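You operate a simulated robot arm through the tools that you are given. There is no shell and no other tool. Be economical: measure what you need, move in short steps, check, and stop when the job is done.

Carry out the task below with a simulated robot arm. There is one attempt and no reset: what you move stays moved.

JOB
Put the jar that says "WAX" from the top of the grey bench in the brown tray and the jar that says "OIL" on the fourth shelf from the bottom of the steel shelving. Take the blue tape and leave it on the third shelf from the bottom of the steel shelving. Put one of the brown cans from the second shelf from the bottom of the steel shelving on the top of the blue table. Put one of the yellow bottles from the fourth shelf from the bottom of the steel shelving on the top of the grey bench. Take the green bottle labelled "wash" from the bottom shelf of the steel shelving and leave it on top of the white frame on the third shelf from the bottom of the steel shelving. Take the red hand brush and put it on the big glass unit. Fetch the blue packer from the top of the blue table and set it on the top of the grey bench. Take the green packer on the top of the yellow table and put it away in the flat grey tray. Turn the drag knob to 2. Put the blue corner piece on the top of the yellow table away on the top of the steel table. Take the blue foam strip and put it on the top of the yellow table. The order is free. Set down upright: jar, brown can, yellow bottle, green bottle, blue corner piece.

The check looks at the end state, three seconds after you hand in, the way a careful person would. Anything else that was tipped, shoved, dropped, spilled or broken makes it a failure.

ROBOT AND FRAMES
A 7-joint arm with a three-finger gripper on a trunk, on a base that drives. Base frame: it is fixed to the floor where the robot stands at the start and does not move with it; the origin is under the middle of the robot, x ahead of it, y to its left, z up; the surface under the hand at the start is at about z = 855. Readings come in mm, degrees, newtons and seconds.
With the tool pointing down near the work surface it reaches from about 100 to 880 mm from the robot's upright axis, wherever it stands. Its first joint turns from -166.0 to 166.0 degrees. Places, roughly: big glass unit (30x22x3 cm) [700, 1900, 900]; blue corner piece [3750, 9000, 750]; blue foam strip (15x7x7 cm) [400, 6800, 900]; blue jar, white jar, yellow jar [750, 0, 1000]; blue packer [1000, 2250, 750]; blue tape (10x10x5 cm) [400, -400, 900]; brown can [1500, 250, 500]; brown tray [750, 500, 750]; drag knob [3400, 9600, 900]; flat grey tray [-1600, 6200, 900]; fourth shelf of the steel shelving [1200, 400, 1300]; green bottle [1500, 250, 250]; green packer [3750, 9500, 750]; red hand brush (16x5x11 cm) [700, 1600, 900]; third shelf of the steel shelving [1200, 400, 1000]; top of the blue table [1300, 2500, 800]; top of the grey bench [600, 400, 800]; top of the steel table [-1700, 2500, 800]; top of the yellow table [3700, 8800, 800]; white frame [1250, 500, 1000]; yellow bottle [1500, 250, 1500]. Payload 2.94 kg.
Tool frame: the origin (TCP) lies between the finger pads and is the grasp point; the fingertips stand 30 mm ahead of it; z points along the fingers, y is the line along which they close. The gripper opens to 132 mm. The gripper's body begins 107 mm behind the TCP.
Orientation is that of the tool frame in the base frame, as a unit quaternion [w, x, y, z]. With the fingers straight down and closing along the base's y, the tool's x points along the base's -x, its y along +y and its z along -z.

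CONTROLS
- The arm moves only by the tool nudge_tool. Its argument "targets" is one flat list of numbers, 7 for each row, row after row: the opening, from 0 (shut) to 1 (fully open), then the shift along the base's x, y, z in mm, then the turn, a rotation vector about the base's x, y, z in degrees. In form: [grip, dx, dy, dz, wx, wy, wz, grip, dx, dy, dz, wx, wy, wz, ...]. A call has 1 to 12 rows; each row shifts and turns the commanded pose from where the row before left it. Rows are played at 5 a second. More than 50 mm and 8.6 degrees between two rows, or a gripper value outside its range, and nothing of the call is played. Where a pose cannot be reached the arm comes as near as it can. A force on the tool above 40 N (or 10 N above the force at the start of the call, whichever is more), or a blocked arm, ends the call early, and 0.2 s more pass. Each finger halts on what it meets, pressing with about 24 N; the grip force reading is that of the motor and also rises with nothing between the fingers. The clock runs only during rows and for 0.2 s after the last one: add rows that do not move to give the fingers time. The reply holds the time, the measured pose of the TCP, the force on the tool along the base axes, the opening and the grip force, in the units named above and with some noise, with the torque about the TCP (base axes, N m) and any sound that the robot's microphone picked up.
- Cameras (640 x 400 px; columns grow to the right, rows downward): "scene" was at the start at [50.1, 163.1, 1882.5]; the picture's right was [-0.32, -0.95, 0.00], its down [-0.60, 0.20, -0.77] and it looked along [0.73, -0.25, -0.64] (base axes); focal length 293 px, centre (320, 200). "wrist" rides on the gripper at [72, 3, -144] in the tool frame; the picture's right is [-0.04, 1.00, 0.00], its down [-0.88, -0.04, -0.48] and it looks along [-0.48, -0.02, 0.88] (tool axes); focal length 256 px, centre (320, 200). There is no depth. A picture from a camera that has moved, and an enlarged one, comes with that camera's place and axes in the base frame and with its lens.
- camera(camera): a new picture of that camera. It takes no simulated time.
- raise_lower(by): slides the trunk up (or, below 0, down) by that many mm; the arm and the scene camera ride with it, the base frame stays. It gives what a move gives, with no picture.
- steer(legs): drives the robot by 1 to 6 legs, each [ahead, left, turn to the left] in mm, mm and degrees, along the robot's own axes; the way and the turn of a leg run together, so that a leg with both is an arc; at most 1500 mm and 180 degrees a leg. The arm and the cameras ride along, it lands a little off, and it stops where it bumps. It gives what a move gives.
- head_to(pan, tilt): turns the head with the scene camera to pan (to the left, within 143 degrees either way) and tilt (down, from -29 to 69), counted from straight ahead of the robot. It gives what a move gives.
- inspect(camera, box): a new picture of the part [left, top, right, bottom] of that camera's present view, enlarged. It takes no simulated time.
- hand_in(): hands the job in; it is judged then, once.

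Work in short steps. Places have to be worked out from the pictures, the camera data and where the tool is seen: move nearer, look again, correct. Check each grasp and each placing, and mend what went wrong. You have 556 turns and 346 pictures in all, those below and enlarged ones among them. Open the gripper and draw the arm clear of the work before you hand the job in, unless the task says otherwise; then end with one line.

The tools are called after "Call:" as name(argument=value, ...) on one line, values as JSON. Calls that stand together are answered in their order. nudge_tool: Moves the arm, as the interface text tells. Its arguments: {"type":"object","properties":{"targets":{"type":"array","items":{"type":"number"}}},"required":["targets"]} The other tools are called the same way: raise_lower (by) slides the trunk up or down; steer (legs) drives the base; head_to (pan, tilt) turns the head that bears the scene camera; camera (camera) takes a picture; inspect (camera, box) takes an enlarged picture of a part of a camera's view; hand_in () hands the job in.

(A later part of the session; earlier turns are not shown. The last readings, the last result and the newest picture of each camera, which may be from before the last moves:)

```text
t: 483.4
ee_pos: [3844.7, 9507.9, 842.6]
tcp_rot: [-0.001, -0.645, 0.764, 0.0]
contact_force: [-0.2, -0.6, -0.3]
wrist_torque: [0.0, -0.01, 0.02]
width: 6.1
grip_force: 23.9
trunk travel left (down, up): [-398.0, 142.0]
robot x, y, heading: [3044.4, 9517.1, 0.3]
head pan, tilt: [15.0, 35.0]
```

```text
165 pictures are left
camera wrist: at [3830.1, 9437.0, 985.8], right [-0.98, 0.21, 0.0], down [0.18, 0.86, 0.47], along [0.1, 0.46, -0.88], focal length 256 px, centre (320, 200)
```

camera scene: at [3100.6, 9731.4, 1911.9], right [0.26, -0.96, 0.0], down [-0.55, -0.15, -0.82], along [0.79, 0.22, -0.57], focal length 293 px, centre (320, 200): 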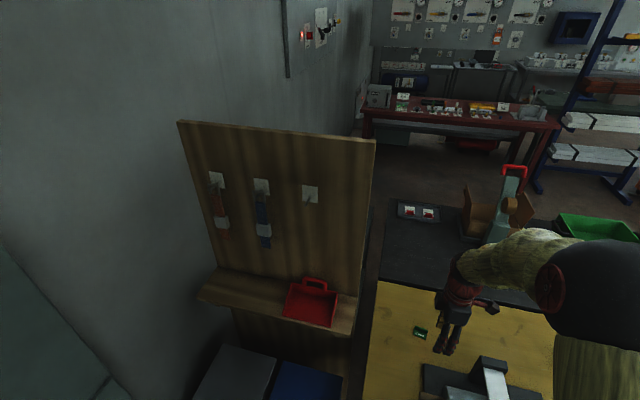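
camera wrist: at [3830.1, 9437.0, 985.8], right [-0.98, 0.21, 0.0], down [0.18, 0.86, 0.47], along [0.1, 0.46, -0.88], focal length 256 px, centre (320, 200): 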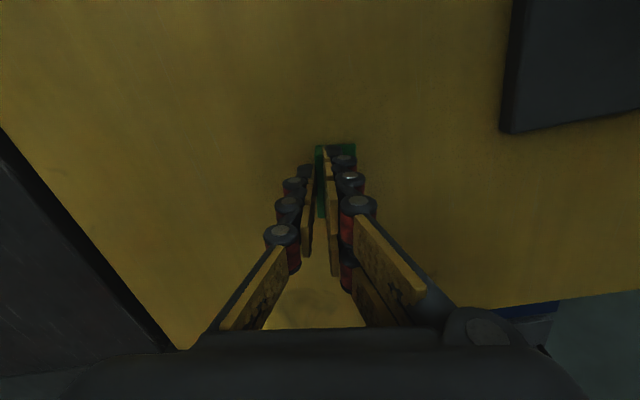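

Packer held. Lift and retract, then drive back to the lane and along to the tray.

Call:
nudge_tool(targets=[0, 0, 0, 25, 0, 0, 0, 0, 0, 0, 40, 0, 0, 0, 0, 0, 0, 45, 0, 0, 0, 0, 0, 0, 45, 0, 0, 0, 0, -20, 0, 45, 0, 0, 0, 0, -30, 0, 40, 0, 0, 0, 0, -35, 0, 35, 0, 0, 0, 0, -35, 0, 30, 0, 0, 0, 0, -40, 0, 20, 0, 0, 0, 0, -40, 0, 10, 0, 0, 0, 0, -40, 0, 0, 0, 0, 0])

Call:
steer(legs=[[-700, 0, 0], [-1400, 0, 0], [-1430, 0, 0]])

Call:
camera(camera="wrist")

```text
t: 485.8
ee_pos: [3600.7, 9507.7, 1180.5]
tcp_rot: [-0.001, -0.645, 0.764, -0.001]
contact_force: [-0.4, -0.2, -0.1]
wrist_torque: [-0.02, -0.04, -0.02]
width: 6.1
grip_force: 24.3
trunk travel left (down, up): [-398.0, 142.0]
robot x, y, heading: [3046.6, 9516.4, 0.3]
head pan, tilt: [15.0, 35.0]
```

```text
t: 502.8
ee_pos: [93.5, 9495.9, 1178.3]
tcp_rot: [0.0, -0.643, 0.766, -0.002]
contact_force: [-0.2, 0.2, -0.6]
wrist_torque: [0.02, 0.01, 0.01]
width: 6.0
grip_force: 24.3
trunk travel left (down, up): [-398.0, 142.0]
robot x, y, heading: [-458.8, 9504.6, -0.0]
head pan, tilt: [15.0, 35.0]
```

```text
164 pictures are left
camera wrist: at [78.9, 9424.5, 1322.1], right [-0.98, 0.21, 0.0], down [0.19, 0.86, 0.47], along [0.1, 0.46, -0.88], focal length 256 px, centre (320, 200)
```

wrist: 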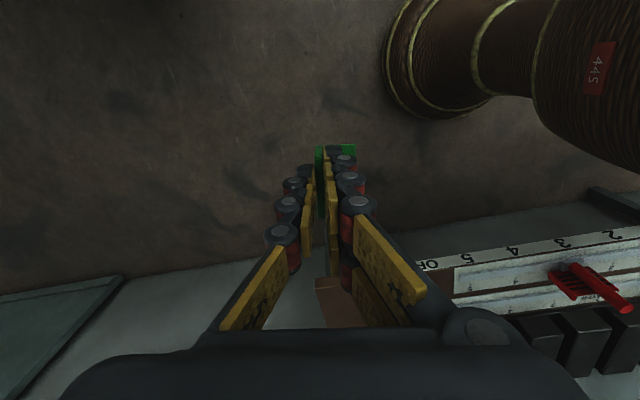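

Slide along −y to y≈6130 and turn to face −x.

Call:
steer(legs=[[0, -1400, 0], [0, -1400, 0], [0, -570, 0], [0, 0, 180]])

Call:
head_to(pan=0, tilt=40)

Call:
camera(camera="scene")

```text
t: 526.7
ee_pos: [-1004.1, 6124.7, 1179.4]
tcp_rot: [-0.002, 0.76, 0.65, 0.0]
contact_force: [0.9, -0.1, -0.2]
wrist_torque: [-0.02, 0.01, 0.02]
width: 6.1
grip_force: 24.1
trunk travel left (down, up): [-398.0, 142.0]
robot x, y, heading: [-449.7, 6115.0, -179.0]
head pan, tilt: [15.0, 35.0]
```

```text
t: 527.5
ee_pos: [-1004.0, 6123.3, 1180.5]
tcp_rot: [-0.002, 0.761, 0.649, 0.0]
contact_force: [0.2, 0.1, 0.1]
wrist_torque: [-0.03, -0.03, 0.02]
width: 5.8
grip_force: 24.3
trunk travel left (down, up): [-398.0, 142.0]
robot x, y, heading: [-449.3, 6120.2, -179.1]
head pan, tilt: [0.0, 40.0]
```

```text
163 pictures are left
camera scene: at [-501.8, 5927.8, 1904.4], right [-0.01, 1.0, 0.0], down [0.64, 0.01, -0.77], along [-0.77, -0.01, -0.64], focal length 293 px, centre (320, 200)
```

scene: 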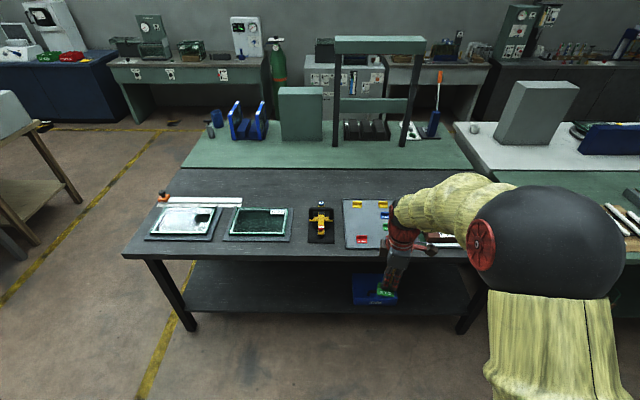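

Tray at ≈(-1559,6163,876). Drive ahead 420 and look from the wrist.

Call:
steer(legs=[[420, 0, -1]])

Call:
camera(camera="wrist")

Call:
camera(camera="scene")

```text
t: 530.0
ee_pos: [-1419.9, 6138.6, 1177.7]
tcp_rot: [-0.001, 0.769, 0.639, 0.001]
contact_force: [-0.1, 0.7, -0.6]
wrist_torque: [0.0, -0.03, 0.02]
width: 6.0
grip_force: 24.6
trunk travel left (down, up): [-398.0, 142.0]
robot x, y, heading: [-862.0, 6120.3, 179.3]
head pan, tilt: [0.0, 40.0]
```

```text
162 pictures are left
camera wrist: at [-1402.4, 6207.1, 1321.6], right [0.97, -0.23, 0.0], down [-0.2, -0.86, 0.47], along [-0.11, -0.46, -0.88], focal length 256 px, centre (320, 200)
```

wrist: 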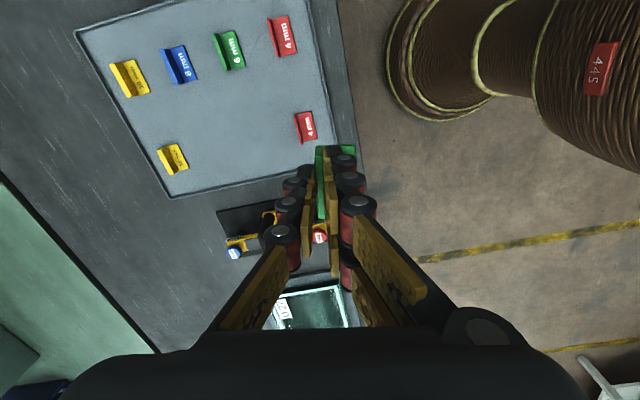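

```text
161 pictures are left
camera scene: at [-922.3, 5928.7, 1904.3], right [0.01, 1.0, 0.0], down [0.64, -0.01, -0.77], along [-0.77, 0.01, -0.64], focal length 293 px, centre (320, 200)
```

scene: 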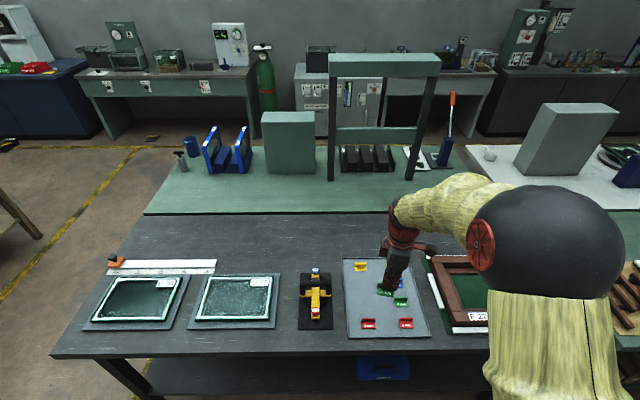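

Free middle of the tray at ≈(-1581,6154). Move over and lower to ≈960.

Call:
nudge_tool(targets=[0, -40, 3, -20, 0, 0, 0, 0, -40, 3, -20, 0, 0, 0, 0, -40, 4, -25, 0, 0, 0, 0, -40, 4, -25, 0, 0, 0, 0, 0, 0, -40, 0, 0, 0, 0, 0, 0, -40, 0, 0, 0, 0, 0, 0, -40, 0, 0, 0, 0, 0, 0, 0, 0, 0, 0])

Call:
camera(camera="wrist")

```text
t: 531.8
ee_pos: [-1578.6, 6151.7, 965.8]
tcp_rot: [-0.002, 0.77, 0.638, 0.0]
contact_force: [0.0, 0.1, 0.1]
wrist_torque: [0.0, 0.0, 0.03]
width: 6.0
grip_force: 24.3
trunk travel left (down, up): [-398.0, 142.0]
robot x, y, heading: [-861.5, 6120.1, 179.5]
head pan, tilt: [0.0, 40.0]
```

```text
160 pictures are left
camera wrist: at [-1561.8, 6222.0, 1109.3], right [0.97, -0.23, 0.0], down [-0.2, -0.86, 0.47], along [-0.11, -0.46, -0.88], focal length 256 px, centre (320, 200)
```

wrist: 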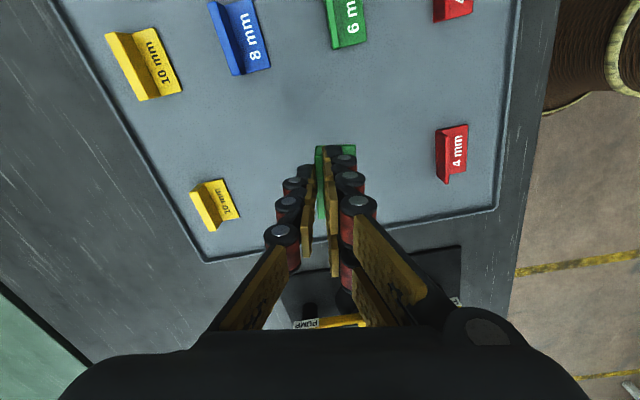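

Good spot. Lower step by step.

Call:
nudge_tool(targets=[0, 0, 5, -12, 0, 0, 0, 0, 0, 0, -10, 0, 0, 0, 0, 0, 0, -5, 0, 0, 0, 0, 0, 0, 0, 0, 0, 0])

Call:
nudge_tool(targets=[0, 0, 0, -4, 0, 0, 0, 0, 0, 0, -3, 0, 0, 0, 0, 0, 0, 0, 0, 0, 0])

Call:
nudge_tool(targets=[0, 0, 0, -3, 0, 0, 0, 0, 0, 0, -3, 0, 0, 0, 0, 0, 0, 0, 0, 0, 0])

```text
t: 532.8
ee_pos: [-1578.6, 6159.1, 941.4]
tcp_rot: [-0.001, 0.769, 0.639, 0.001]
contact_force: [0.1, -0.3, 0.1]
wrist_torque: [0.01, 0.0, 0.01]
width: 5.8
grip_force: 23.8
trunk travel left (down, up): [-398.0, 142.0]
robot x, y, heading: [-861.8, 6112.7, 179.5]
head pan, tilt: [0.0, 40.0]
```

```text
t: 533.6
ee_pos: [-1578.4, 6156.5, 934.5]
tcp_rot: [-0.001, 0.769, 0.639, 0.0]
contact_force: [1.2, -0.6, -0.4]
wrist_torque: [-0.03, -0.01, 0.02]
width: 6.1
grip_force: 24.0
trunk travel left (down, up): [-398.0, 142.0]
robot x, y, heading: [-862.9, 6117.8, 179.2]
head pan, tilt: [0.0, 40.0]
```

```text
t: 534.4
ee_pos: [-1579.9, 6156.5, 928.1]
tcp_rot: [-0.001, 0.77, 0.638, 0.001]
contact_force: [0.5, 0.0, -0.5]
wrist_torque: [0.02, -0.01, 0.02]
width: 5.8
grip_force: 23.9
trunk travel left (down, up): [-398.0, 142.0]
robot x, y, heading: [-865.2, 6120.4, 179.6]
head pan, tilt: [0.0, 40.0]
```

Call:
nudge_tool(targets=[0, 0, 0, -3, 0, 0, 0, 0, 0, 0, -3, 0, 0, 0, 0, 0, 0, 0, 0, 0, 0])

Call:
nudge_tool(targets=[0, 0, 0, -3, 0, 0, 0, 0, 0, 0, -2, 0, 0, 0, 0, 0, 0, 0, 0, 0, 0])

Call:
camera(camera="wrist")

```text
t: 535.2
ee_pos: [-1578.9, 6156.6, 920.8]
tcp_rot: [0.0, 0.77, 0.639, 0.001]
contact_force: [-0.2, 0.4, -0.7]
wrist_torque: [0.01, -0.01, 0.0]
width: 6.3
grip_force: 24.0
trunk travel left (down, up): [-398.0, 142.0]
robot x, y, heading: [-865.3, 6117.2, 179.4]
head pan, tilt: [0.0, 40.0]
```

```text
t: 536.0
ee_pos: [-1578.5, 6156.4, 918.5]
tcp_rot: [-0.001, 0.77, 0.639, 0.0]
contact_force: [-0.9, -0.3, -0.2]
wrist_torque: [-0.02, 0.01, -0.01]
width: 6.2
grip_force: 23.7
trunk travel left (down, up): [-398.0, 142.0]
robot x, y, heading: [-866.7, 6115.7, 179.6]
head pan, tilt: [0.0, 40.0]
```

```text
159 pictures are left
camera wrist: at [-1562.1, 6226.1, 1060.7], right [0.97, -0.23, 0.0], down [-0.2, -0.86, 0.47], along [-0.11, -0.46, -0.88], focal length 256 px, centre (320, 200)
```

wrist: 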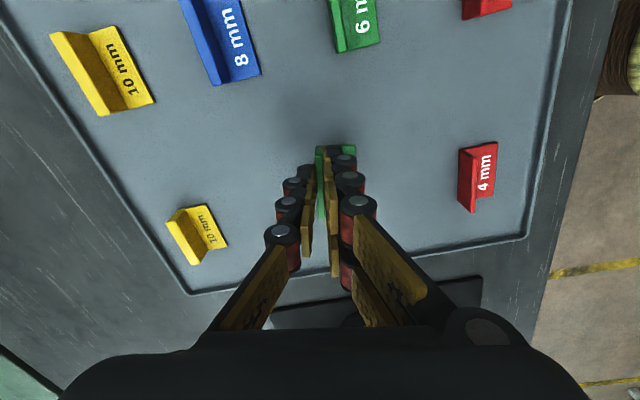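

Call:
nudge_tool(targets=[0, 0, 0, -3, 0, 0, 0, 0, 0, 0, -3, 0, 0, 0, 0, 0, 0, 0, 0, 0, 0])

Call:
nudge_tool(targets=[0, 0, 0, -3, 0, 0, 0, 0, 0, 0, -2, 0, 0, 0, 0, 0, 0, 0, 0, 0, 0])

Call:
nudge_tool(targets=[0, 0, 0, -3, 0, 0, 0, 0, 0, 0, -2, 0, 0, 0, 0, 0, 0, 0, 0, 0, 0])

```text
t: 536.8
ee_pos: [-1579.3, 6156.2, 911.8]
tcp_rot: [0.0, 0.77, 0.638, 0.0]
contact_force: [0.6, -0.4, -0.6]
wrist_torque: [0.0, 0.01, 0.01]
width: 6.0
grip_force: 24.0
trunk travel left (down, up): [-398.0, 142.0]
robot x, y, heading: [-860.4, 6119.2, 179.4]
head pan, tilt: [0.0, 40.0]
```

```text
t: 537.6
ee_pos: [-1578.4, 6157.6, 906.5]
tcp_rot: [-0.001, 0.77, 0.638, 0.0]
contact_force: [0.0, 0.0, 0.3]
wrist_torque: [0.02, -0.03, 0.0]
width: 5.9
grip_force: 23.8
trunk travel left (down, up): [-398.0, 142.0]
robot x, y, heading: [-860.2, 6119.5, 179.4]
head pan, tilt: [0.0, 40.0]
```

```text
t: 538.4
ee_pos: [-1579.4, 6157.2, 901.4]
tcp_rot: [-0.001, 0.769, 0.639, 0.0]
contact_force: [0.6, -0.1, 0.3]
wrist_torque: [0.0, 0.0, 0.05]
width: 5.8
grip_force: 23.4
trunk travel left (down, up): [-398.0, 142.0]
robot x, y, heading: [-858.4, 6119.4, 179.4]
head pan, tilt: [0.0, 40.0]
```

Call:
nudge_tool(targets=[0, 0, 0, -3, 0, 0, 0, 0, 0, 0, -2, 0, 0, 0, 0, 0, 0, 0, 0, 0, 0])

Call:
nudge_tool(targets=[0, 0, 0, -3, 0, 0, 0, 0, 0, 0, -2, 0, 0, 0, 0, 0, 0, 0, 0, 0, 0])

Call:
nudge_tool(targets=[0, 0, 0, -3, 0, 0, 0, 0, 0, 0, -2, 0, 0, 0, 0, 0, 0, 0, 0, 0, 0])

Call:
camera(camera="wrist")

```text
t: 539.2
ee_pos: [-1577.5, 6157.5, 896.5]
tcp_rot: [-0.002, 0.769, 0.639, 0.0]
contact_force: [0.4, 0.3, 0.5]
wrist_torque: [-0.02, -0.01, 0.01]
width: 6.1
grip_force: 23.7
trunk travel left (down, up): [-398.0, 142.0]
robot x, y, heading: [-862.0, 6116.9, 179.3]
head pan, tilt: [0.0, 40.0]
```

```text
t: 540.0
ee_pos: [-1579.2, 6156.5, 895.2]
tcp_rot: [-0.003, 0.77, 0.639, -0.002]
contact_force: [1.6, 0.2, 28.3]
wrist_torque: [-0.05, -0.04, 0.01]
width: 6.2
grip_force: 23.4
trunk travel left (down, up): [-398.0, 142.0]
robot x, y, heading: [-863.4, 6117.1, 179.3]
head pan, tilt: [0.0, 40.0]
```

```text
t: 540.8
ee_pos: [-1579.1, 6156.6, 889.2]
tcp_rot: [-0.002, 0.769, 0.639, -0.001]
contact_force: [-4.2, -0.3, 28.2]
wrist_torque: [-0.05, 0.01, -0.02]
width: 6.1
grip_force: 23.7
trunk travel left (down, up): [-398.0, 142.0]
robot x, y, heading: [-864.9, 6114.9, 179.3]
head pan, tilt: [0.0, 40.0]
```

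```text
158 pictures are left
camera wrist: at [-1561.3, 6225.9, 1031.3], right [0.97, -0.23, 0.0], down [-0.2, -0.86, 0.47], along [-0.11, -0.46, -0.88], focal length 256 px, centre (320, 200)
```

wrist: 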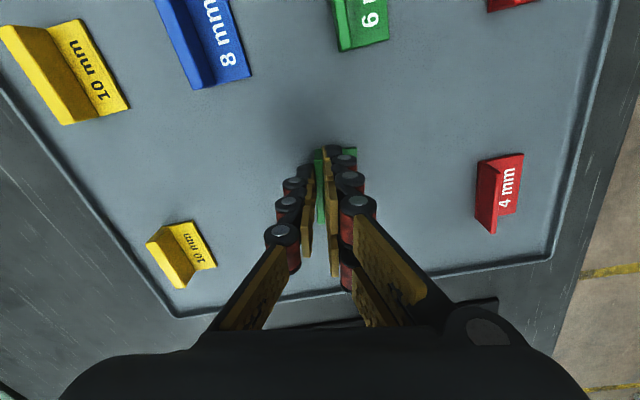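

Seated in the tray (pressed, slid slightly in grip). Open and lift.

Call:
nudge_tool(targets=[0, 0, 0, 2, 0, 0, 0, 0.15, 0, 0, 2, 0, 0, 0, 0.25, 0, 0, 2, 0, 0, 0, 0.25, 0, 0, 5, 0, 0, 0, 0.25, 0, 0, 30, 0, 0, 0, 0.25, 0, 0, 40, 0, 0, 0, 0.3, 0, 0, 45, 0, 0, 0, 0.3, 0, 0, 45, 0, 0, 0, 0.3, 0, 0, 45, 0, 0, 0, 0.5, 0, 0, 45, 0, 0, 0])

Call:
camera(camera="wrist")

```text
t: 543.0
ee_pos: [-1577.3, 6154.2, 1146.3]
tcp_rot: [0.0, 0.769, 0.639, 0.0]
contact_force: [0.9, -0.2, -1.1]
wrist_torque: [-0.01, 0.07, -0.01]
width: 65.2
grip_force: 0.0
trunk travel left (down, up): [-398.0, 142.0]
robot x, y, heading: [-863.6, 6119.3, 179.5]
head pan, tilt: [0.0, 40.0]
```

```text
157 pictures are left
camera wrist: at [-1561.6, 6223.7, 1289.4], right [0.97, -0.23, 0.0], down [-0.2, -0.86, 0.47], along [-0.11, -0.46, -0.88], focal length 256 px, centre (320, 200)
```

wrist: 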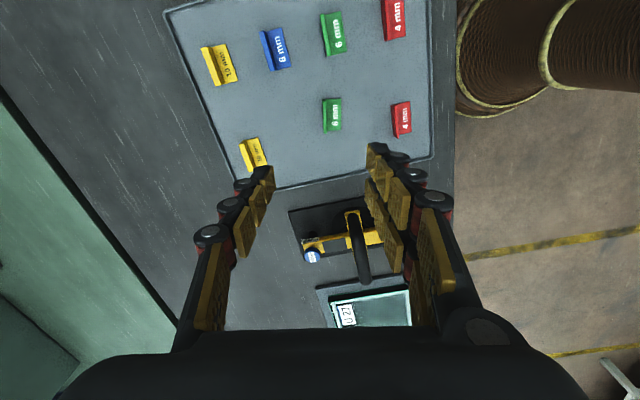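

Green packer done. Retract and go back for the blue corner piece.

Call:
nudge_tool(targets=[0.5, 35, 0, 15, 0, 0, 0, 0.5, 35, 0, 15, 0, 0, 0, 0.5, 35, 0, 15, 0, 0, 0, 0.5, 35, 0, 15, 0, 0, 0, 0.5, 30, 0, 10, 0, 0, 0])

Call:
steer(legs=[[-410, 0, 0], [0, 0, -179.5], [0, 1400, 0], [0, 1400, 0], [0, 560, 0]])

Call:
steer(legs=[[1450, 0, 0], [1400, 0, 0]])

```text
t: 544.2
ee_pos: [-1407.1, 6155.3, 1218.3]
tcp_rot: [-0.001, 0.769, 0.639, 0.0]
contact_force: [-0.3, -0.4, 0.8]
wrist_torque: [0.05, 0.05, 0.0]
width: 65.9
grip_force: 0.0
trunk travel left (down, up): [-398.0, 142.0]
robot x, y, heading: [-860.6, 6116.8, 179.4]
head pan, tilt: [0.0, 40.0]
```

```text
t: 569.8
ee_pos: [181.4, 9363.9, 1218.1]
tcp_rot: [0.0, -0.636, 0.772, -0.001]
contact_force: [-0.6, 0.3, 0.2]
wrist_torque: [-0.02, -0.03, 0.0]
width: 66.0
grip_force: 0.0
trunk travel left (down, up): [-398.0, 142.0]
robot x, y, heading: [-359.1, 9406.5, -1.3]
head pan, tilt: [0.0, 40.0]
```

```text
t: 583.6
ee_pos: [3038.7, 9300.3, 1217.5]
tcp_rot: [-0.001, -0.637, 0.771, -0.001]
contact_force: [0.3, 0.2, -0.2]
wrist_torque: [0.05, -0.01, 0.0]
width: 66.2
grip_force: 0.0
trunk travel left (down, up): [-398.0, 142.0]
robot x, y, heading: [2491.5, 9337.8, -0.6]
head pan, tilt: [0.0, 40.0]
```

Slide right 325 and forward 560 to face the corner piece.

Call:
steer(legs=[[0, -300, 0.6], [560, 0, 0]])

Call:
camera(camera="wrist")

Call:
camera(camera="scene")

```text
t: 588.5
ee_pos: [3602.9, 9007.8, 1216.5]
tcp_rot: [-0.001, -0.644, 0.765, 0.0]
contact_force: [0.4, 0.3, -0.4]
wrist_torque: [-0.01, 0.01, 0.0]
width: 66.0
grip_force: 0.1
trunk travel left (down, up): [-398.0, 142.0]
robot x, y, heading: [3055.3, 9033.3, 0.1]
head pan, tilt: [0.0, 40.0]
```

```text
156 pictures are left
camera wrist: at [3588.1, 8936.8, 1360.5], right [-0.98, 0.21, 0.0], down [0.19, 0.86, 0.47], along [0.1, 0.46, -0.88], focal length 256 px, centre (320, 200)
```

wrist: 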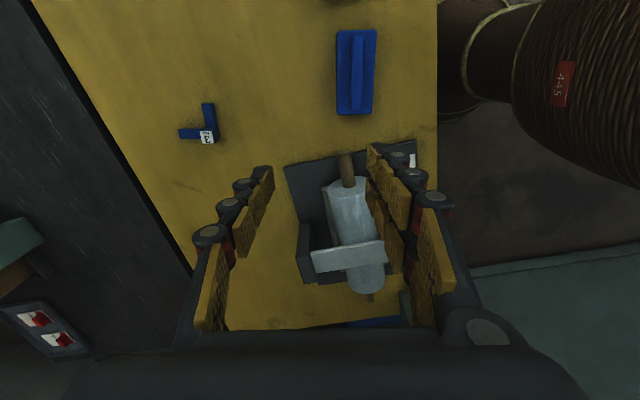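

```text
155 pictures are left
camera scene: at [3110.3, 9227.0, 1904.3], right [0.0, -1.0, 0.0], down [-0.64, 0.0, -0.77], along [0.77, 0.0, -0.64], focal length 293 px, centre (320, 200)
```

scene: 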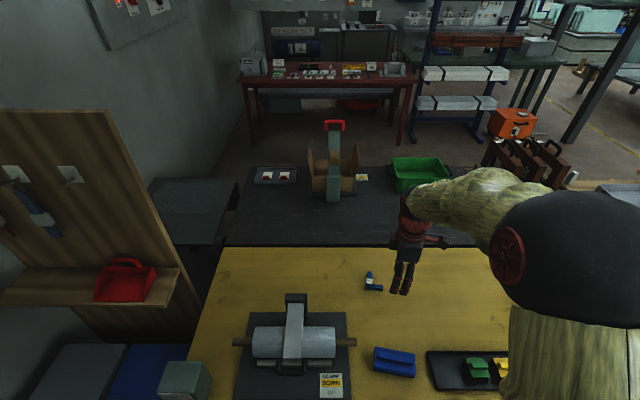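

Zoom to understand the corner piece's shape.

Call:
inspect(camera="wrist", box=[165, 90, 245, 160])

Call:
inspect(camera="scene", box=[340, 250, 410, 310])

```text
5.71 times, centred on (205, 125) of wrist
camera zoom: at [3588.1, 8936.8, 1360.5], right [-0.98, 0.21, 0.0], down [0.19, 0.86, 0.47], along [0.1, 0.46, -0.88], focal length 1463 px, centre (977, 629)
```

zoom: 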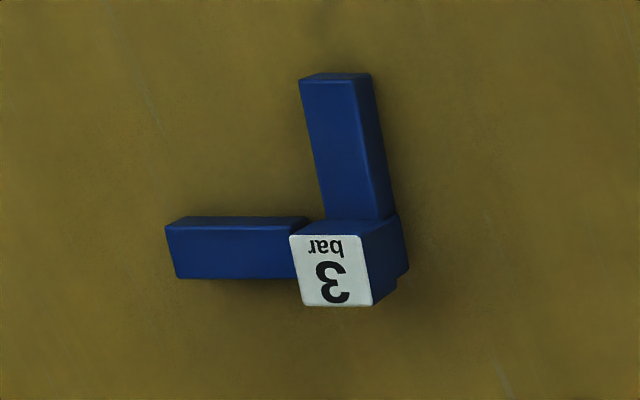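

```text
6.67 times, centred on (375, 280) of scene
camera zoom: at [3110.3, 9227.0, 1904.3], right [0.0, -1.0, 0.0], down [-0.64, 0.0, -0.77], along [0.77, 0.0, -0.64], focal length 1950 px, centre (-47, -333)
```

zoom: 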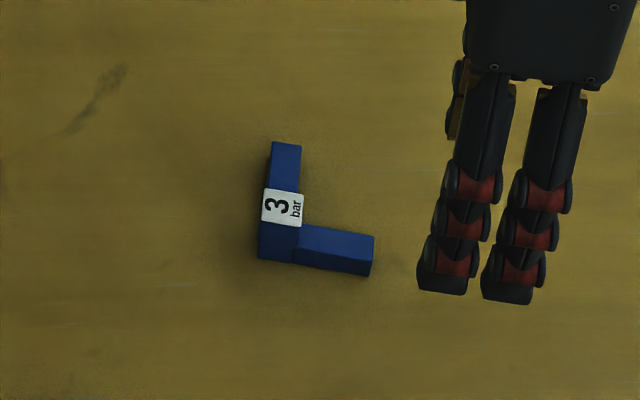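

The piece: a labelled cube at ≈(3842,9018) with low arms toward +x and −y, aligned with the tool's yaw. I'll grip the −y arm near (3836,8989). Move above.

Call:
nudge_tool(targets=[0.5, 40, -4, -20, 0, 0, 0, 0.5, 40, -4, -25, 0, 0, 0, 0.5, 40, -4, -25, 0, 0, 0, 0.5, 40, -4, -25, 0, 0, 0, 0.5, 40, -3, -30, 0, 0, 0, 0.5, 33, 0, -35, 0, 0, 0, 0.5, 0, 0, -40, 0, 0, 0, 0.5, 0, 0, -40, 0, 0, 0, 0.5, 0, 0, -40, 0, 0, 0, 0.5, 0, 0, 0, 0, 0, 0])

Call:
camera(camera="wrist")

```text
t: 590.7
ee_pos: [3834.5, 8989.4, 939.2]
tcp_rot: [-0.001, -0.645, 0.764, -0.002]
contact_force: [0.2, -0.2, 0.6]
wrist_torque: [0.01, -0.01, 0.03]
width: 66.0
grip_force: 0.1
trunk travel left (down, up): [-398.0, 142.0]
robot x, y, heading: [3057.1, 9038.5, 0.0]
head pan, tilt: [0.0, 40.0]
```

```text
152 pictures are left
camera wrist: at [3819.6, 8919.0, 1081.1], right [-0.98, 0.21, 0.0], down [0.19, 0.86, 0.47], along [0.1, 0.46, -0.88], focal length 256 px, centre (320, 200)
```

wrist: 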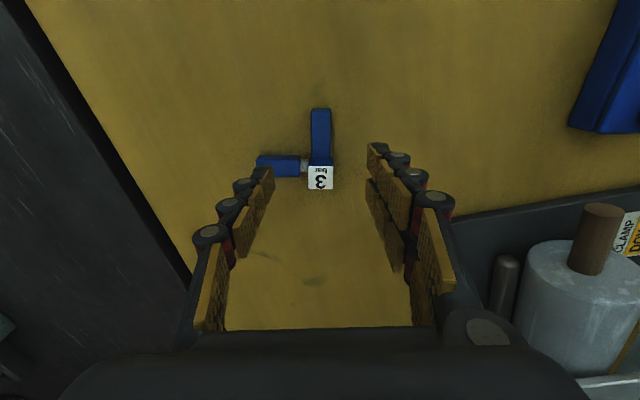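

Well aligned. Narrow to 0.35 and descend to z≈838.

Call:
nudge_tool(targets=[0.35, 0, 0, -25, 0, 0, 0, 0.35, 0, 0, -30, 0, 0, 0, 0.35, 0, 0, -25, 0, 0, 0, 0.35, 0, 0, -13, 0, 0, 0, 0.35, 0, 0, -6, 0, 0, 0, 0.35, 0, 0, 0, 0, 0, 0])

Call:
camera(camera="wrist")

```text
t: 592.1
ee_pos: [3835.7, 8989.3, 839.6]
tcp_rot: [-0.001, -0.645, 0.764, 0.0]
contact_force: [-0.1, 0.1, 1.1]
wrist_torque: [-0.01, -0.01, -0.01]
width: 46.0
grip_force: 0.1
trunk travel left (down, up): [-398.0, 142.0]
robot x, y, heading: [3053.9, 9037.8, 0.2]
head pan, tilt: [0.0, 40.0]
```

```text
151 pictures are left
camera wrist: at [3820.4, 8917.5, 983.0], right [-0.98, 0.21, 0.0], down [0.19, 0.86, 0.47], along [0.1, 0.46, -0.88], focal length 256 px, centre (320, 200)
```

wrist: 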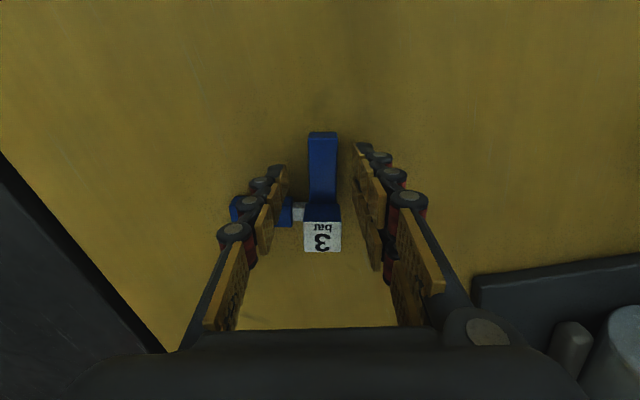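

Close on the arm.

Call:
nudge_tool(targets=[0.35, 0, -2, -3, 0, 0, 0, 0.2, 0, 0, 0, 0, 0, 0, 0.05, 0, 0, 0, 0, 0, 0, 0.05, 0, 0, 0, 0, 0, 0, 0.05, 0, 0, 0, 0, 0, 0])

Call:
camera(camera="wrist")

```text
t: 593.3
ee_pos: [3836.1, 8986.5, 836.2]
tcp_rot: [-0.001, -0.645, 0.765, 0.0]
contact_force: [-0.3, -0.1, 0.6]
wrist_torque: [0.07, -0.01, -0.06]
width: 19.3
grip_force: 24.1
trunk travel left (down, up): [-398.0, 142.0]
robot x, y, heading: [3054.0, 9035.5, 0.2]
head pan, tilt: [0.0, 40.0]
```

```text
150 pictures are left
camera wrist: at [3820.8, 8915.3, 979.9], right [-0.98, 0.21, 0.0], down [0.19, 0.86, 0.47], along [0.1, 0.46, -0.88], focal length 256 px, centre (320, 200)
```

wrist: 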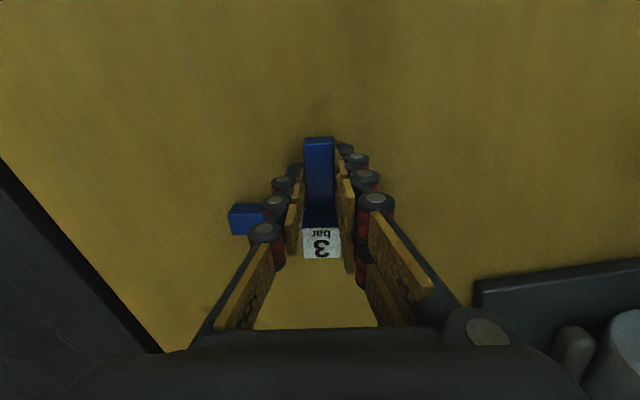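

Gripped at 19 mm. Lift straight up and check, then retract.

Call:
nudge_tool(targets=[0.05, 0, 0, 20, 0, 0, 0, 0.05, 0, 0, 35, 0, 0, 0, 0.05, 0, 0, 40, 0, 0, 0, 0.05, 0, 0, 40, 0, 0, 0, 0.05, -20, 0, 40, 0, 0, 0, 0.05, -30, 0, 40, 0, 0, 0, 0.05, -35, 0, 35, 0, 0, 0, 0.05, -40, 0, 30, 0, 0, 0, 0.05, -40, 0, 25, 0, 0, 0, 0.05, -40, 0, 20, 0, 0, 0, 0.05, -40, 0, 10, 0, 0, 0])

Call:
camera(camera="wrist")

```text
t: 595.7
ee_pos: [3586.4, 8988.2, 1173.4]
tcp_rot: [0.0, -0.645, 0.765, -0.002]
contact_force: [-0.3, 0.0, -0.2]
wrist_torque: [-0.03, 0.0, 0.0]
width: 19.5
grip_force: 24.5
trunk travel left (down, up): [-398.0, 142.0]
robot x, y, heading: [3051.5, 9036.9, 0.3]
head pan, tilt: [0.0, 40.0]
```

```text
149 pictures are left
camera wrist: at [3572.1, 8917.4, 1316.0], right [-0.98, 0.21, 0.0], down [0.19, 0.86, 0.47], along [0.1, 0.46, -0.88], focal length 256 px, centre (320, 200)
```

wrist: 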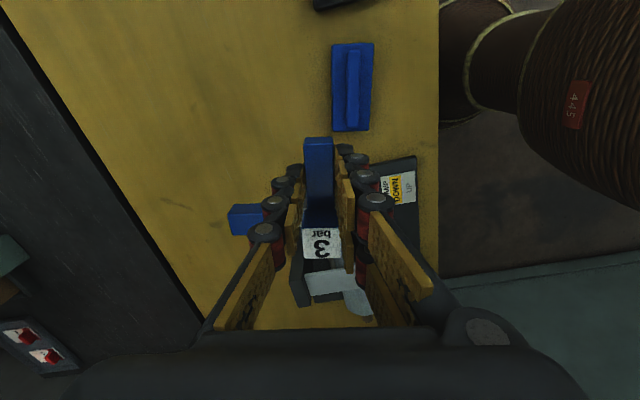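

Held. Drive back through the lane: back off, left, then back along −x.

Call:
steer(legs=[[-600, 0, 0], [0, 440, 0], [-1450, 0, 0], [-1480, 0, 0]])

Call:
steer(legs=[[0, -1450, 0], [0, -1450, 0], [0, -1450, 0], [0, -1450, 0]])

Call:
camera(camera="wrist")

```text
t: 615.1
ee_pos: [68.0, 9413.6, 1171.2]
tcp_rot: [-0.002, -0.652, 0.758, -0.001]
contact_force: [0.2, -0.4, -0.2]
wrist_torque: [-0.03, 0.05, 0.02]
width: 19.5
grip_force: 24.3
trunk travel left (down, up): [-398.0, 142.0]
robot x, y, heading: [-463.4, 9453.7, 1.0]
head pan, tilt: [0.0, 40.0]
```

```text
t: 642.6
ee_pos: [145.1, 3621.8, 1171.5]
tcp_rot: [-0.001, -0.647, 0.763, -0.001]
contact_force: [0.7, -0.3, -0.7]
wrist_torque: [0.02, 0.0, -0.02]
width: 19.6
grip_force: 23.4
trunk travel left (down, up): [-398.0, 142.0]
robot x, y, heading: [-390.5, 3670.2, 0.3]
head pan, tilt: [0.0, 40.0]
```

```text
148 pictures are left
camera wrist: at [130.5, 3551.0, 1315.3], right [-0.98, 0.21, 0.0], down [0.18, 0.86, 0.47], along [0.1, 0.46, -0.88], focal length 256 px, centre (320, 200)
```

wrist: 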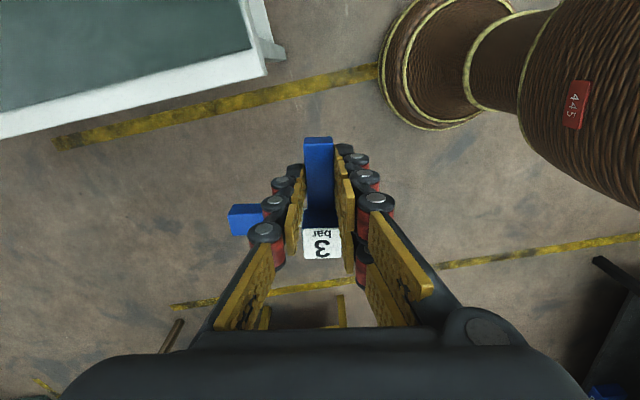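

Continue to y≈2570, and turn to face the steel table.

Call:
steer(legs=[[-170, 0, 0], [0, -1100, 0], [0, 0, 180]])

Call:
camera(camera="scene")

```text
t: 656.7
ee_pos: [-1086.6, 2620.6, 1172.6]
tcp_rot: [-0.001, 0.765, 0.644, 0.001]
contact_force: [-0.1, -0.6, -1.1]
wrist_torque: [0.02, -0.02, -0.01]
width: 19.3
grip_force: 24.1
trunk travel left (down, up): [-398.0, 142.0]
robot x, y, heading: [-553.6, 2571.7, -180.1]
head pan, tilt: [0.0, 40.0]
```

```text
147 pictures are left
camera scene: at [-609.9, 2383.1, 1904.3], right [0.0, 1.0, 0.0], down [0.64, 0.0, -0.77], along [-0.77, 0.0, -0.64], focal length 293 px, centre (320, 200)
```

scene: 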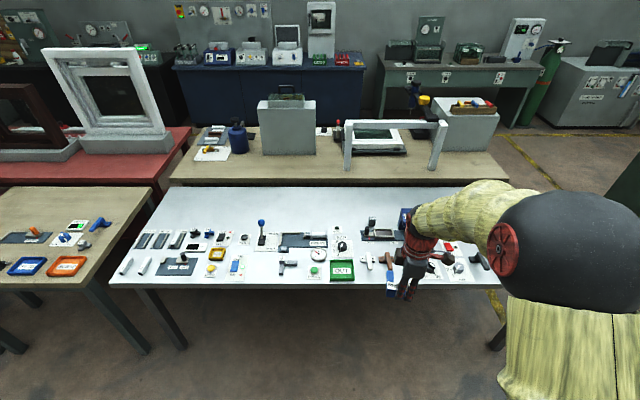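

Zoom for free spots on the steel table.

Call:
inspect(camera="scene", box=[220, 180, 460, 300])

```text
2.67 times, centred on (340, 240) of scene
camera zoom: at [-609.9, 2383.1, 1904.3], right [0.0, 1.0, 0.0], down [0.64, 0.0, -0.77], along [-0.77, 0.0, -0.64], focal length 780 px, centre (267, 93)
```

zoom: 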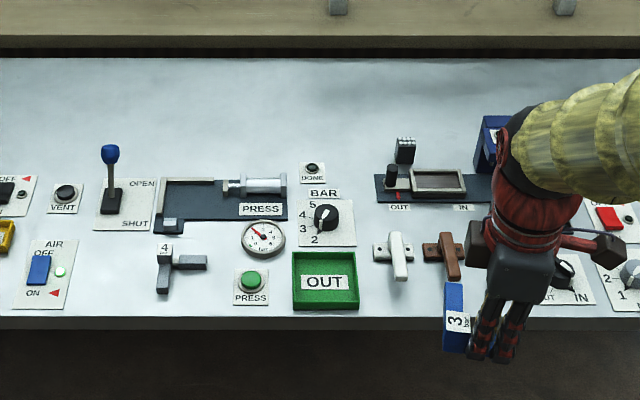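

Free spot near (-1750,2545) behind the BAR dial. Drive ahead 455, then move over it.

Call:
steer(legs=[[455, 0, 0]])

Call:
nudge_tool(targets=[0.05, -35, -12, 0, 0, 0, 0, 0.05, -35, -13, 0, 0, 0, 0, 0.05, -35, -13, 0, 0, 0, 0, 0.05, -35, -13, 0, 0, 0, 0, 0.05, -30, -10, 0, 0, 0, 0, 0.05, -15, 0, 0, 0, 0, 0, 0.05, 0, 0, 0, 0, 0, 0])

Call:
camera(camera="wrist")

Call:
camera(camera="scene")

```text
t: 659.5
ee_pos: [-1552.5, 2622.2, 1172.3]
tcp_rot: [-0.001, 0.765, 0.644, 0.0]
contact_force: [0.9, 0.7, -0.6]
wrist_torque: [-0.01, -0.07, -0.01]
width: 19.7
grip_force: 23.8
trunk travel left (down, up): [-398.0, 142.0]
robot x, y, heading: [-1019.6, 2574.1, -180.1]
head pan, tilt: [0.0, 40.0]
```

```text
t: 661.0
ee_pos: [-1735.1, 2562.4, 1171.5]
tcp_rot: [0.0, 0.766, 0.643, 0.001]
contact_force: [0.6, -0.1, 0.0]
wrist_torque: [0.01, 0.0, 0.0]
width: 19.4
grip_force: 24.1
trunk travel left (down, up): [-398.0, 142.0]
robot x, y, heading: [-1019.3, 2570.9, -180.2]
head pan, tilt: [0.0, 40.0]
```

```text
145 pictures are left
camera wrist: at [-1720.1, 2631.8, 1315.0], right [0.98, -0.21, 0.0], down [-0.19, -0.86, 0.47], along [-0.1, -0.46, -0.88], focal length 256 px, centre (320, 200)
```

wrist: 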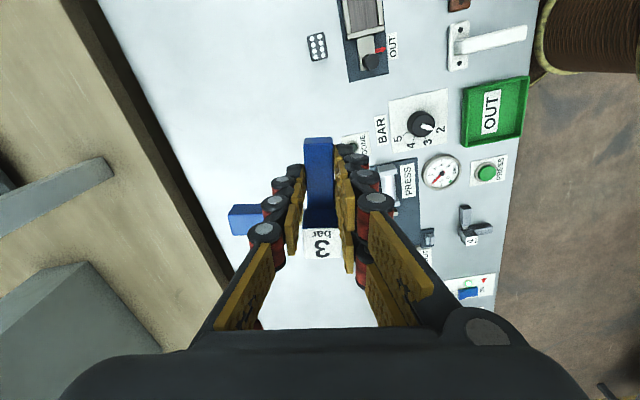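

```text
144 pictures are left
camera scene: at [-1075.4, 2382.4, 1904.3], right [0.0, 1.0, 0.0], down [0.64, 0.0, -0.77], along [-0.77, 0.0, -0.64], focal length 293 px, centre (320, 200)
```

scene: 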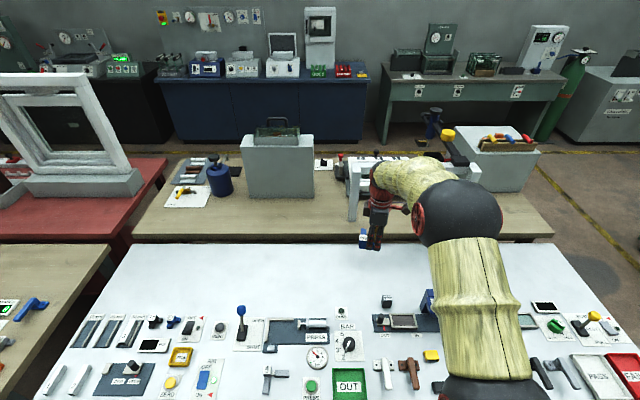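

Landing point looks free; shift 20 further in and lower to ≈930.

Call:
nudge_tool(targets=[0.05, -10, 0, -30, 0, 0, 0, 0.05, -10, 0, -40, 0, 0, 0, 0.05, 0, 0, -40, 0, 0, 0, 0.05, 0, 0, -40, 0, 0, 0, 0.05, 0, 0, -40, 0, 0, 0, 0.05, 0, 0, -40, 0, 0, 0, 0.05, 0, 0, -10, 0, 0, 0, 0.05, 0, 0, 0, 0, 0, 0])

Call:
camera(camera="wrist")

```text
t: 662.9
ee_pos: [-1756.2, 2561.7, 932.0]
tcp_rot: [0.0, 0.766, 0.643, 0.001]
contact_force: [0.0, 0.0, -1.3]
wrist_torque: [0.03, -0.03, 0.0]
width: 19.7
grip_force: 24.2
trunk travel left (down, up): [-398.0, 142.0]
robot x, y, heading: [-1018.6, 2571.9, -179.9]
head pan, tilt: [0.0, 40.0]
```

```text
143 pictures are left
camera wrist: at [-1740.4, 2631.5, 1074.7], right [0.98, -0.21, 0.0], down [-0.19, -0.86, 0.47], along [-0.1, -0.46, -0.88], focal length 256 px, centre (320, 200)
```

wrist: 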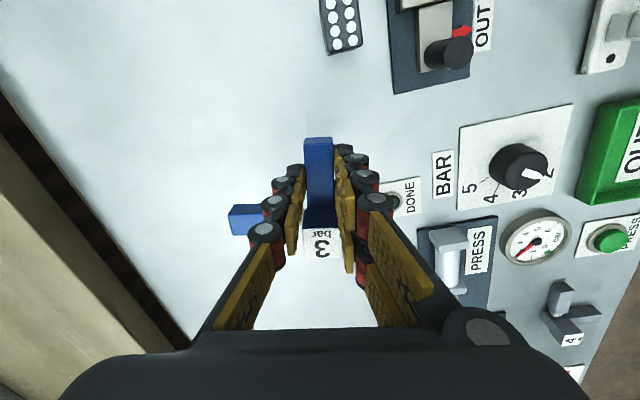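

Clear. Lower step by step to contact.

Call:
nudge_tool(targets=[0.05, 0, 0, -12, 0, 0, 0, 0.05, 0, 0, -12, 0, 0, 0, 0.05, 0, 0, -8, 0, 0, 0, 0.05, 0, 0, 0, 0, 0, 0])

Call:
camera(camera="wrist")

Call:
nudge_tool(targets=[0.05, 0, 0, -4, 0, 0, 0, 0.05, 0, 0, -4, 0, 0, 0, 0.05, 0, 0, 0, 0, 0, 0])

Call:
nudge_tool(targets=[0.05, 0, 0, -3, 0, 0, 0, 0.05, 0, 0, -3, 0, 0, 0, 0.05, 0, 0, 0, 0, 0, 0])

```text
t: 663.9
ee_pos: [-1756.2, 2561.3, 899.8]
tcp_rot: [-0.001, 0.765, 0.644, 0.001]
contact_force: [0.5, 0.6, -1.4]
wrist_torque: [0.01, -0.01, 0.03]
width: 19.3
grip_force: 23.7
trunk travel left (down, up): [-398.0, 142.0]
robot x, y, heading: [-1018.3, 2573.9, -180.1]
head pan, tilt: [0.0, 40.0]
```

```text
142 pictures are left
camera wrist: at [-1740.7, 2630.6, 1042.7], right [0.98, -0.21, 0.0], down [-0.19, -0.86, 0.47], along [-0.1, -0.46, -0.88], focal length 256 px, centre (320, 200)
```

wrist: 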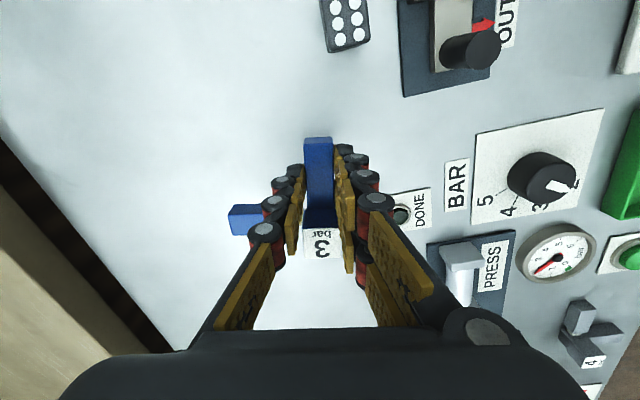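

```text
t: 664.6
ee_pos: [-1756.6, 2561.3, 891.6]
tcp_rot: [-0.001, 0.766, 0.643, 0.001]
contact_force: [-0.3, -0.1, -0.6]
wrist_torque: [0.02, 0.0, -0.01]
width: 19.6
grip_force: 23.7
trunk travel left (down, up): [-398.0, 142.0]
robot x, y, heading: [-1021.4, 2574.2, -179.8]
head pan, tilt: [0.0, 40.0]
```

```text
t: 665.5
ee_pos: [-1756.4, 2561.6, 885.5]
tcp_rot: [0.0, 0.765, 0.644, 0.001]
contact_force: [0.0, 0.1, -0.6]
wrist_torque: [0.03, 0.01, -0.03]
width: 19.4
grip_force: 23.9
trunk travel left (down, up): [-398.0, 142.0]
robot x, y, heading: [-1018.4, 2570.0, -180.0]
head pan, tilt: [0.0, 40.0]
```

Call:
nudge_tool(targets=[0.05, 0, 0, -4, 0, 0, 0, 0.05, 0, 0, -4, 0, 0, 0, 0.05, 0, 0, 0, 0, 0, 0])

Call:
nudge_tool(targets=[0.05, 0, 0, -3, 0, 0, 0, 0.05, 0, 0, -3, 0, 0, 0, 0.05, 0, 0, 0, 0, 0, 0])

Call:
nudge_tool(targets=[0.05, 0, 0, -3, 0, 0, 0, 0.05, 0, 0, -2, 0, 0, 0, 0.05, 0, 0, 0, 0, 0, 0])

```text
t: 666.2
ee_pos: [-1755.1, 2562.5, 879.1]
tcp_rot: [0.0, 0.765, 0.644, 0.0]
contact_force: [0.3, 0.4, -1.3]
wrist_torque: [0.02, 0.0, -0.02]
width: 19.2
grip_force: 23.9
trunk travel left (down, up): [-398.0, 142.0]
robot x, y, heading: [-1020.1, 2572.8, -179.9]
head pan, tilt: [0.0, 40.0]
```

```text
t: 667.0
ee_pos: [-1756.7, 2561.8, 872.6]
tcp_rot: [-0.001, 0.765, 0.644, 0.001]
contact_force: [-1.4, 0.6, -1.7]
wrist_torque: [0.04, 0.01, -0.02]
width: 19.3
grip_force: 24.3
trunk travel left (down, up): [-398.0, 142.0]
robot x, y, heading: [-1018.3, 2573.3, -180.0]
head pan, tilt: [0.0, 40.0]
```

```text
t: 667.9
ee_pos: [-1756.4, 2562.5, 867.1]
tcp_rot: [-0.001, 0.765, 0.644, 0.001]
contact_force: [0.0, 0.0, -1.6]
wrist_torque: [0.01, -0.02, 0.02]
width: 19.3
grip_force: 24.0
trunk travel left (down, up): [-398.0, 142.0]
robot x, y, heading: [-1015.1, 2570.5, -180.1]
head pan, tilt: [0.0, 40.0]
```

Call:
nudge_tool(targets=[0.05, 0, 0, -3, 0, 0, 0, 0.05, 0, 0, -2, 0, 0, 0, 0.05, 0, 0, 0, 0, 0, 0])

Call:
nudge_tool(targets=[0.05, 0, 0, -3, 0, 0, 0, 0.05, 0, 0, -2, 0, 0, 0, 0.05, 0, 0, 0, 0, 0, 0])

Call:
camera(camera="wrist")

```text
t: 668.6
ee_pos: [-1756.2, 2561.6, 862.0]
tcp_rot: [-0.001, 0.765, 0.644, 0.0]
contact_force: [0.1, 0.6, -2.0]
wrist_torque: [0.05, 0.0, 0.0]
width: 19.2
grip_force: 23.1
trunk travel left (down, up): [-398.0, 142.0]
robot x, y, heading: [-1020.5, 2571.1, -180.1]
head pan, tilt: [0.0, 40.0]
```

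```text
t: 669.5
ee_pos: [-1757.6, 2562.0, 858.1]
tcp_rot: [-0.001, 0.766, 0.643, 0.001]
contact_force: [0.0, 0.0, -0.6]
wrist_torque: [0.04, -0.06, 0.03]
width: 19.2
grip_force: 23.8
trunk travel left (down, up): [-398.0, 142.0]
robot x, y, heading: [-1019.1, 2572.9, -180.0]
head pan, tilt: [0.0, 40.0]
```

```text
141 pictures are left
camera wrist: at [-1741.2, 2632.2, 1000.1], right [0.98, -0.21, 0.0], down [-0.19, -0.86, 0.47], along [-0.1, -0.46, -0.88], focal length 256 px, centre (320, 200)
```

wrist: 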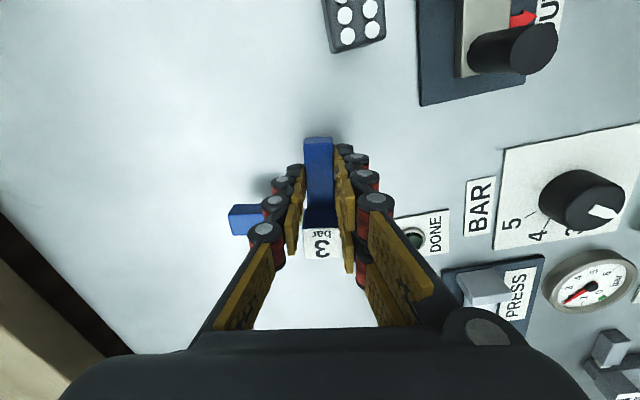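

Call:
nudge_tool(targets=[0.05, 0, 0, -3, 0, 0, 0, 0.05, 0, 0, -2, 0, 0, 0, 0.05, 0, 0, 0, 0, 0, 0])

Call:
nudge_tool(targets=[0.05, 0, 0, -3, 0, 0, 0, 0.05, 0, 0, -2, 0, 0, 0, 0.05, 0, 0, 0, 0, 0, 0])

Call:
nudge_tool(targets=[0.05, 0, 0, -2, 0, 0, 0, 0.05, 0, 0, -2, 0, 0, 0, 0.05, 0, 0, 0, 0, 0, 0])

```text
t: 670.2
ee_pos: [-1758.0, 2561.7, 852.2]
tcp_rot: [0.0, 0.765, 0.644, 0.0]
contact_force: [-0.5, 0.2, -1.0]
wrist_torque: [0.02, -0.02, -0.01]
width: 19.1
grip_force: 24.0
trunk travel left (down, up): [-398.0, 142.0]
robot x, y, heading: [-1017.4, 2570.7, -179.8]
head pan, tilt: [0.0, 40.0]
```

```text
t: 671.0
ee_pos: [-1756.9, 2561.9, 847.4]
tcp_rot: [0.0, 0.765, 0.643, 0.0]
contact_force: [0.1, 0.1, -1.5]
wrist_torque: [0.01, -0.02, 0.04]
width: 19.6
grip_force: 23.6
trunk travel left (down, up): [-398.0, 142.0]
robot x, y, heading: [-1021.0, 2570.5, -179.9]
head pan, tilt: [0.0, 40.0]
```

```text
t: 671.9
ee_pos: [-1756.8, 2561.9, 842.5]
tcp_rot: [0.0, 0.765, 0.644, 0.001]
contact_force: [-0.7, -1.2, -1.1]
wrist_torque: [0.06, -0.03, 0.01]
width: 19.5
grip_force: 24.4
trunk travel left (down, up): [-398.0, 142.0]
robot x, y, heading: [-1019.5, 2569.4, -180.1]
head pan, tilt: [0.0, 40.0]
```

Call:
nudge_tool(targets=[0.05, 0, 0, -2, 0, 0, 0, 0.05, 0, 0, -2, 0, 0, 0, 0.05, 0, 0, 0, 0, 0, 0])

Call:
nudge_tool(targets=[0.05, 0, 0, -2, 0, 0, 0, 0.05, 0, 0, -1, 0, 0, 0, 0.05, 0, 0, 0, 0, 0, 0])

```text
t: 672.6
ee_pos: [-1757.3, 2561.8, 838.7]
tcp_rot: [-0.001, 0.765, 0.644, 0.001]
contact_force: [0.1, 0.2, -0.4]
wrist_torque: [0.02, -0.02, 0.03]
width: 19.3
grip_force: 23.9
trunk travel left (down, up): [-398.0, 142.0]
robot x, y, heading: [-1021.4, 2571.4, -180.0]
head pan, tilt: [0.0, 40.0]
```

```text
t: 673.5
ee_pos: [-1757.3, 2562.8, 837.1]
tcp_rot: [-0.001, 0.765, 0.644, 0.0]
contact_force: [0.9, 0.1, 5.0]
wrist_torque: [-0.22, 0.0, 0.0]
width: 19.3
grip_force: 23.8
trunk travel left (down, up): [-398.0, 142.0]
robot x, y, heading: [-1018.0, 2570.7, -180.3]
head pan, tilt: [0.0, 40.0]
```

Contact. Release and lift.

Call:
nudge_tool(targets=[0.05, 0, 0, -0.5, 0, 0, 0, 0.2, 0, 0, 0, 0, 0, 0, 0.3, 0, 0, 1, 0, 0, 0, 0.3, 0, 0, 2, 0, 0, 0, 0.3, 0, 0, 25, 0, 0, 0, 0.3, 0, 0, 40, 0, 0, 0, 0.3, 0, 0, 45, 0, 0, 0, 0.3, 0, 0, 45, 0, 0, 0, 0.3, 0, 0, 45, 0, 0, 0, 0.3, 0, 0, 45, 0, 0, 0])

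Call:
camera(camera="wrist")

```text
t: 675.6
ee_pos: [-1757.0, 2562.4, 1083.0]
tcp_rot: [0.0, 0.765, 0.644, 0.001]
contact_force: [1.4, -0.2, -1.0]
wrist_torque: [-0.01, 0.06, -0.02]
width: 39.8
grip_force: 0.0
trunk travel left (down, up): [-398.0, 142.0]
robot x, y, heading: [-1015.9, 2571.0, -180.0]
head pan, tilt: [0.0, 40.0]
```

```text
140 pictures are left
camera wrist: at [-1740.4, 2631.5, 1227.6], right [0.98, -0.21, 0.0], down [-0.19, -0.86, 0.47], along [-0.1, -0.46, -0.88], focal length 256 px, centre (320, 200)
```

wrist: 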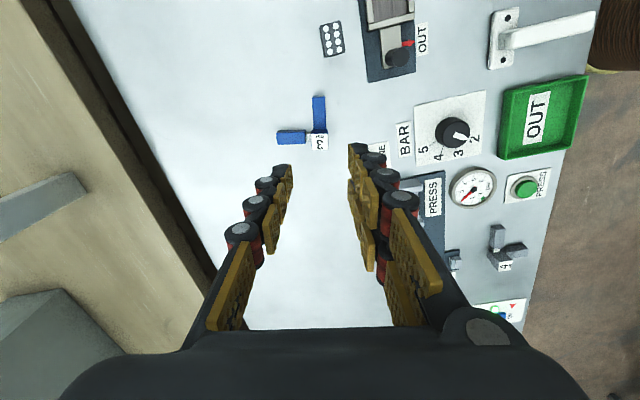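

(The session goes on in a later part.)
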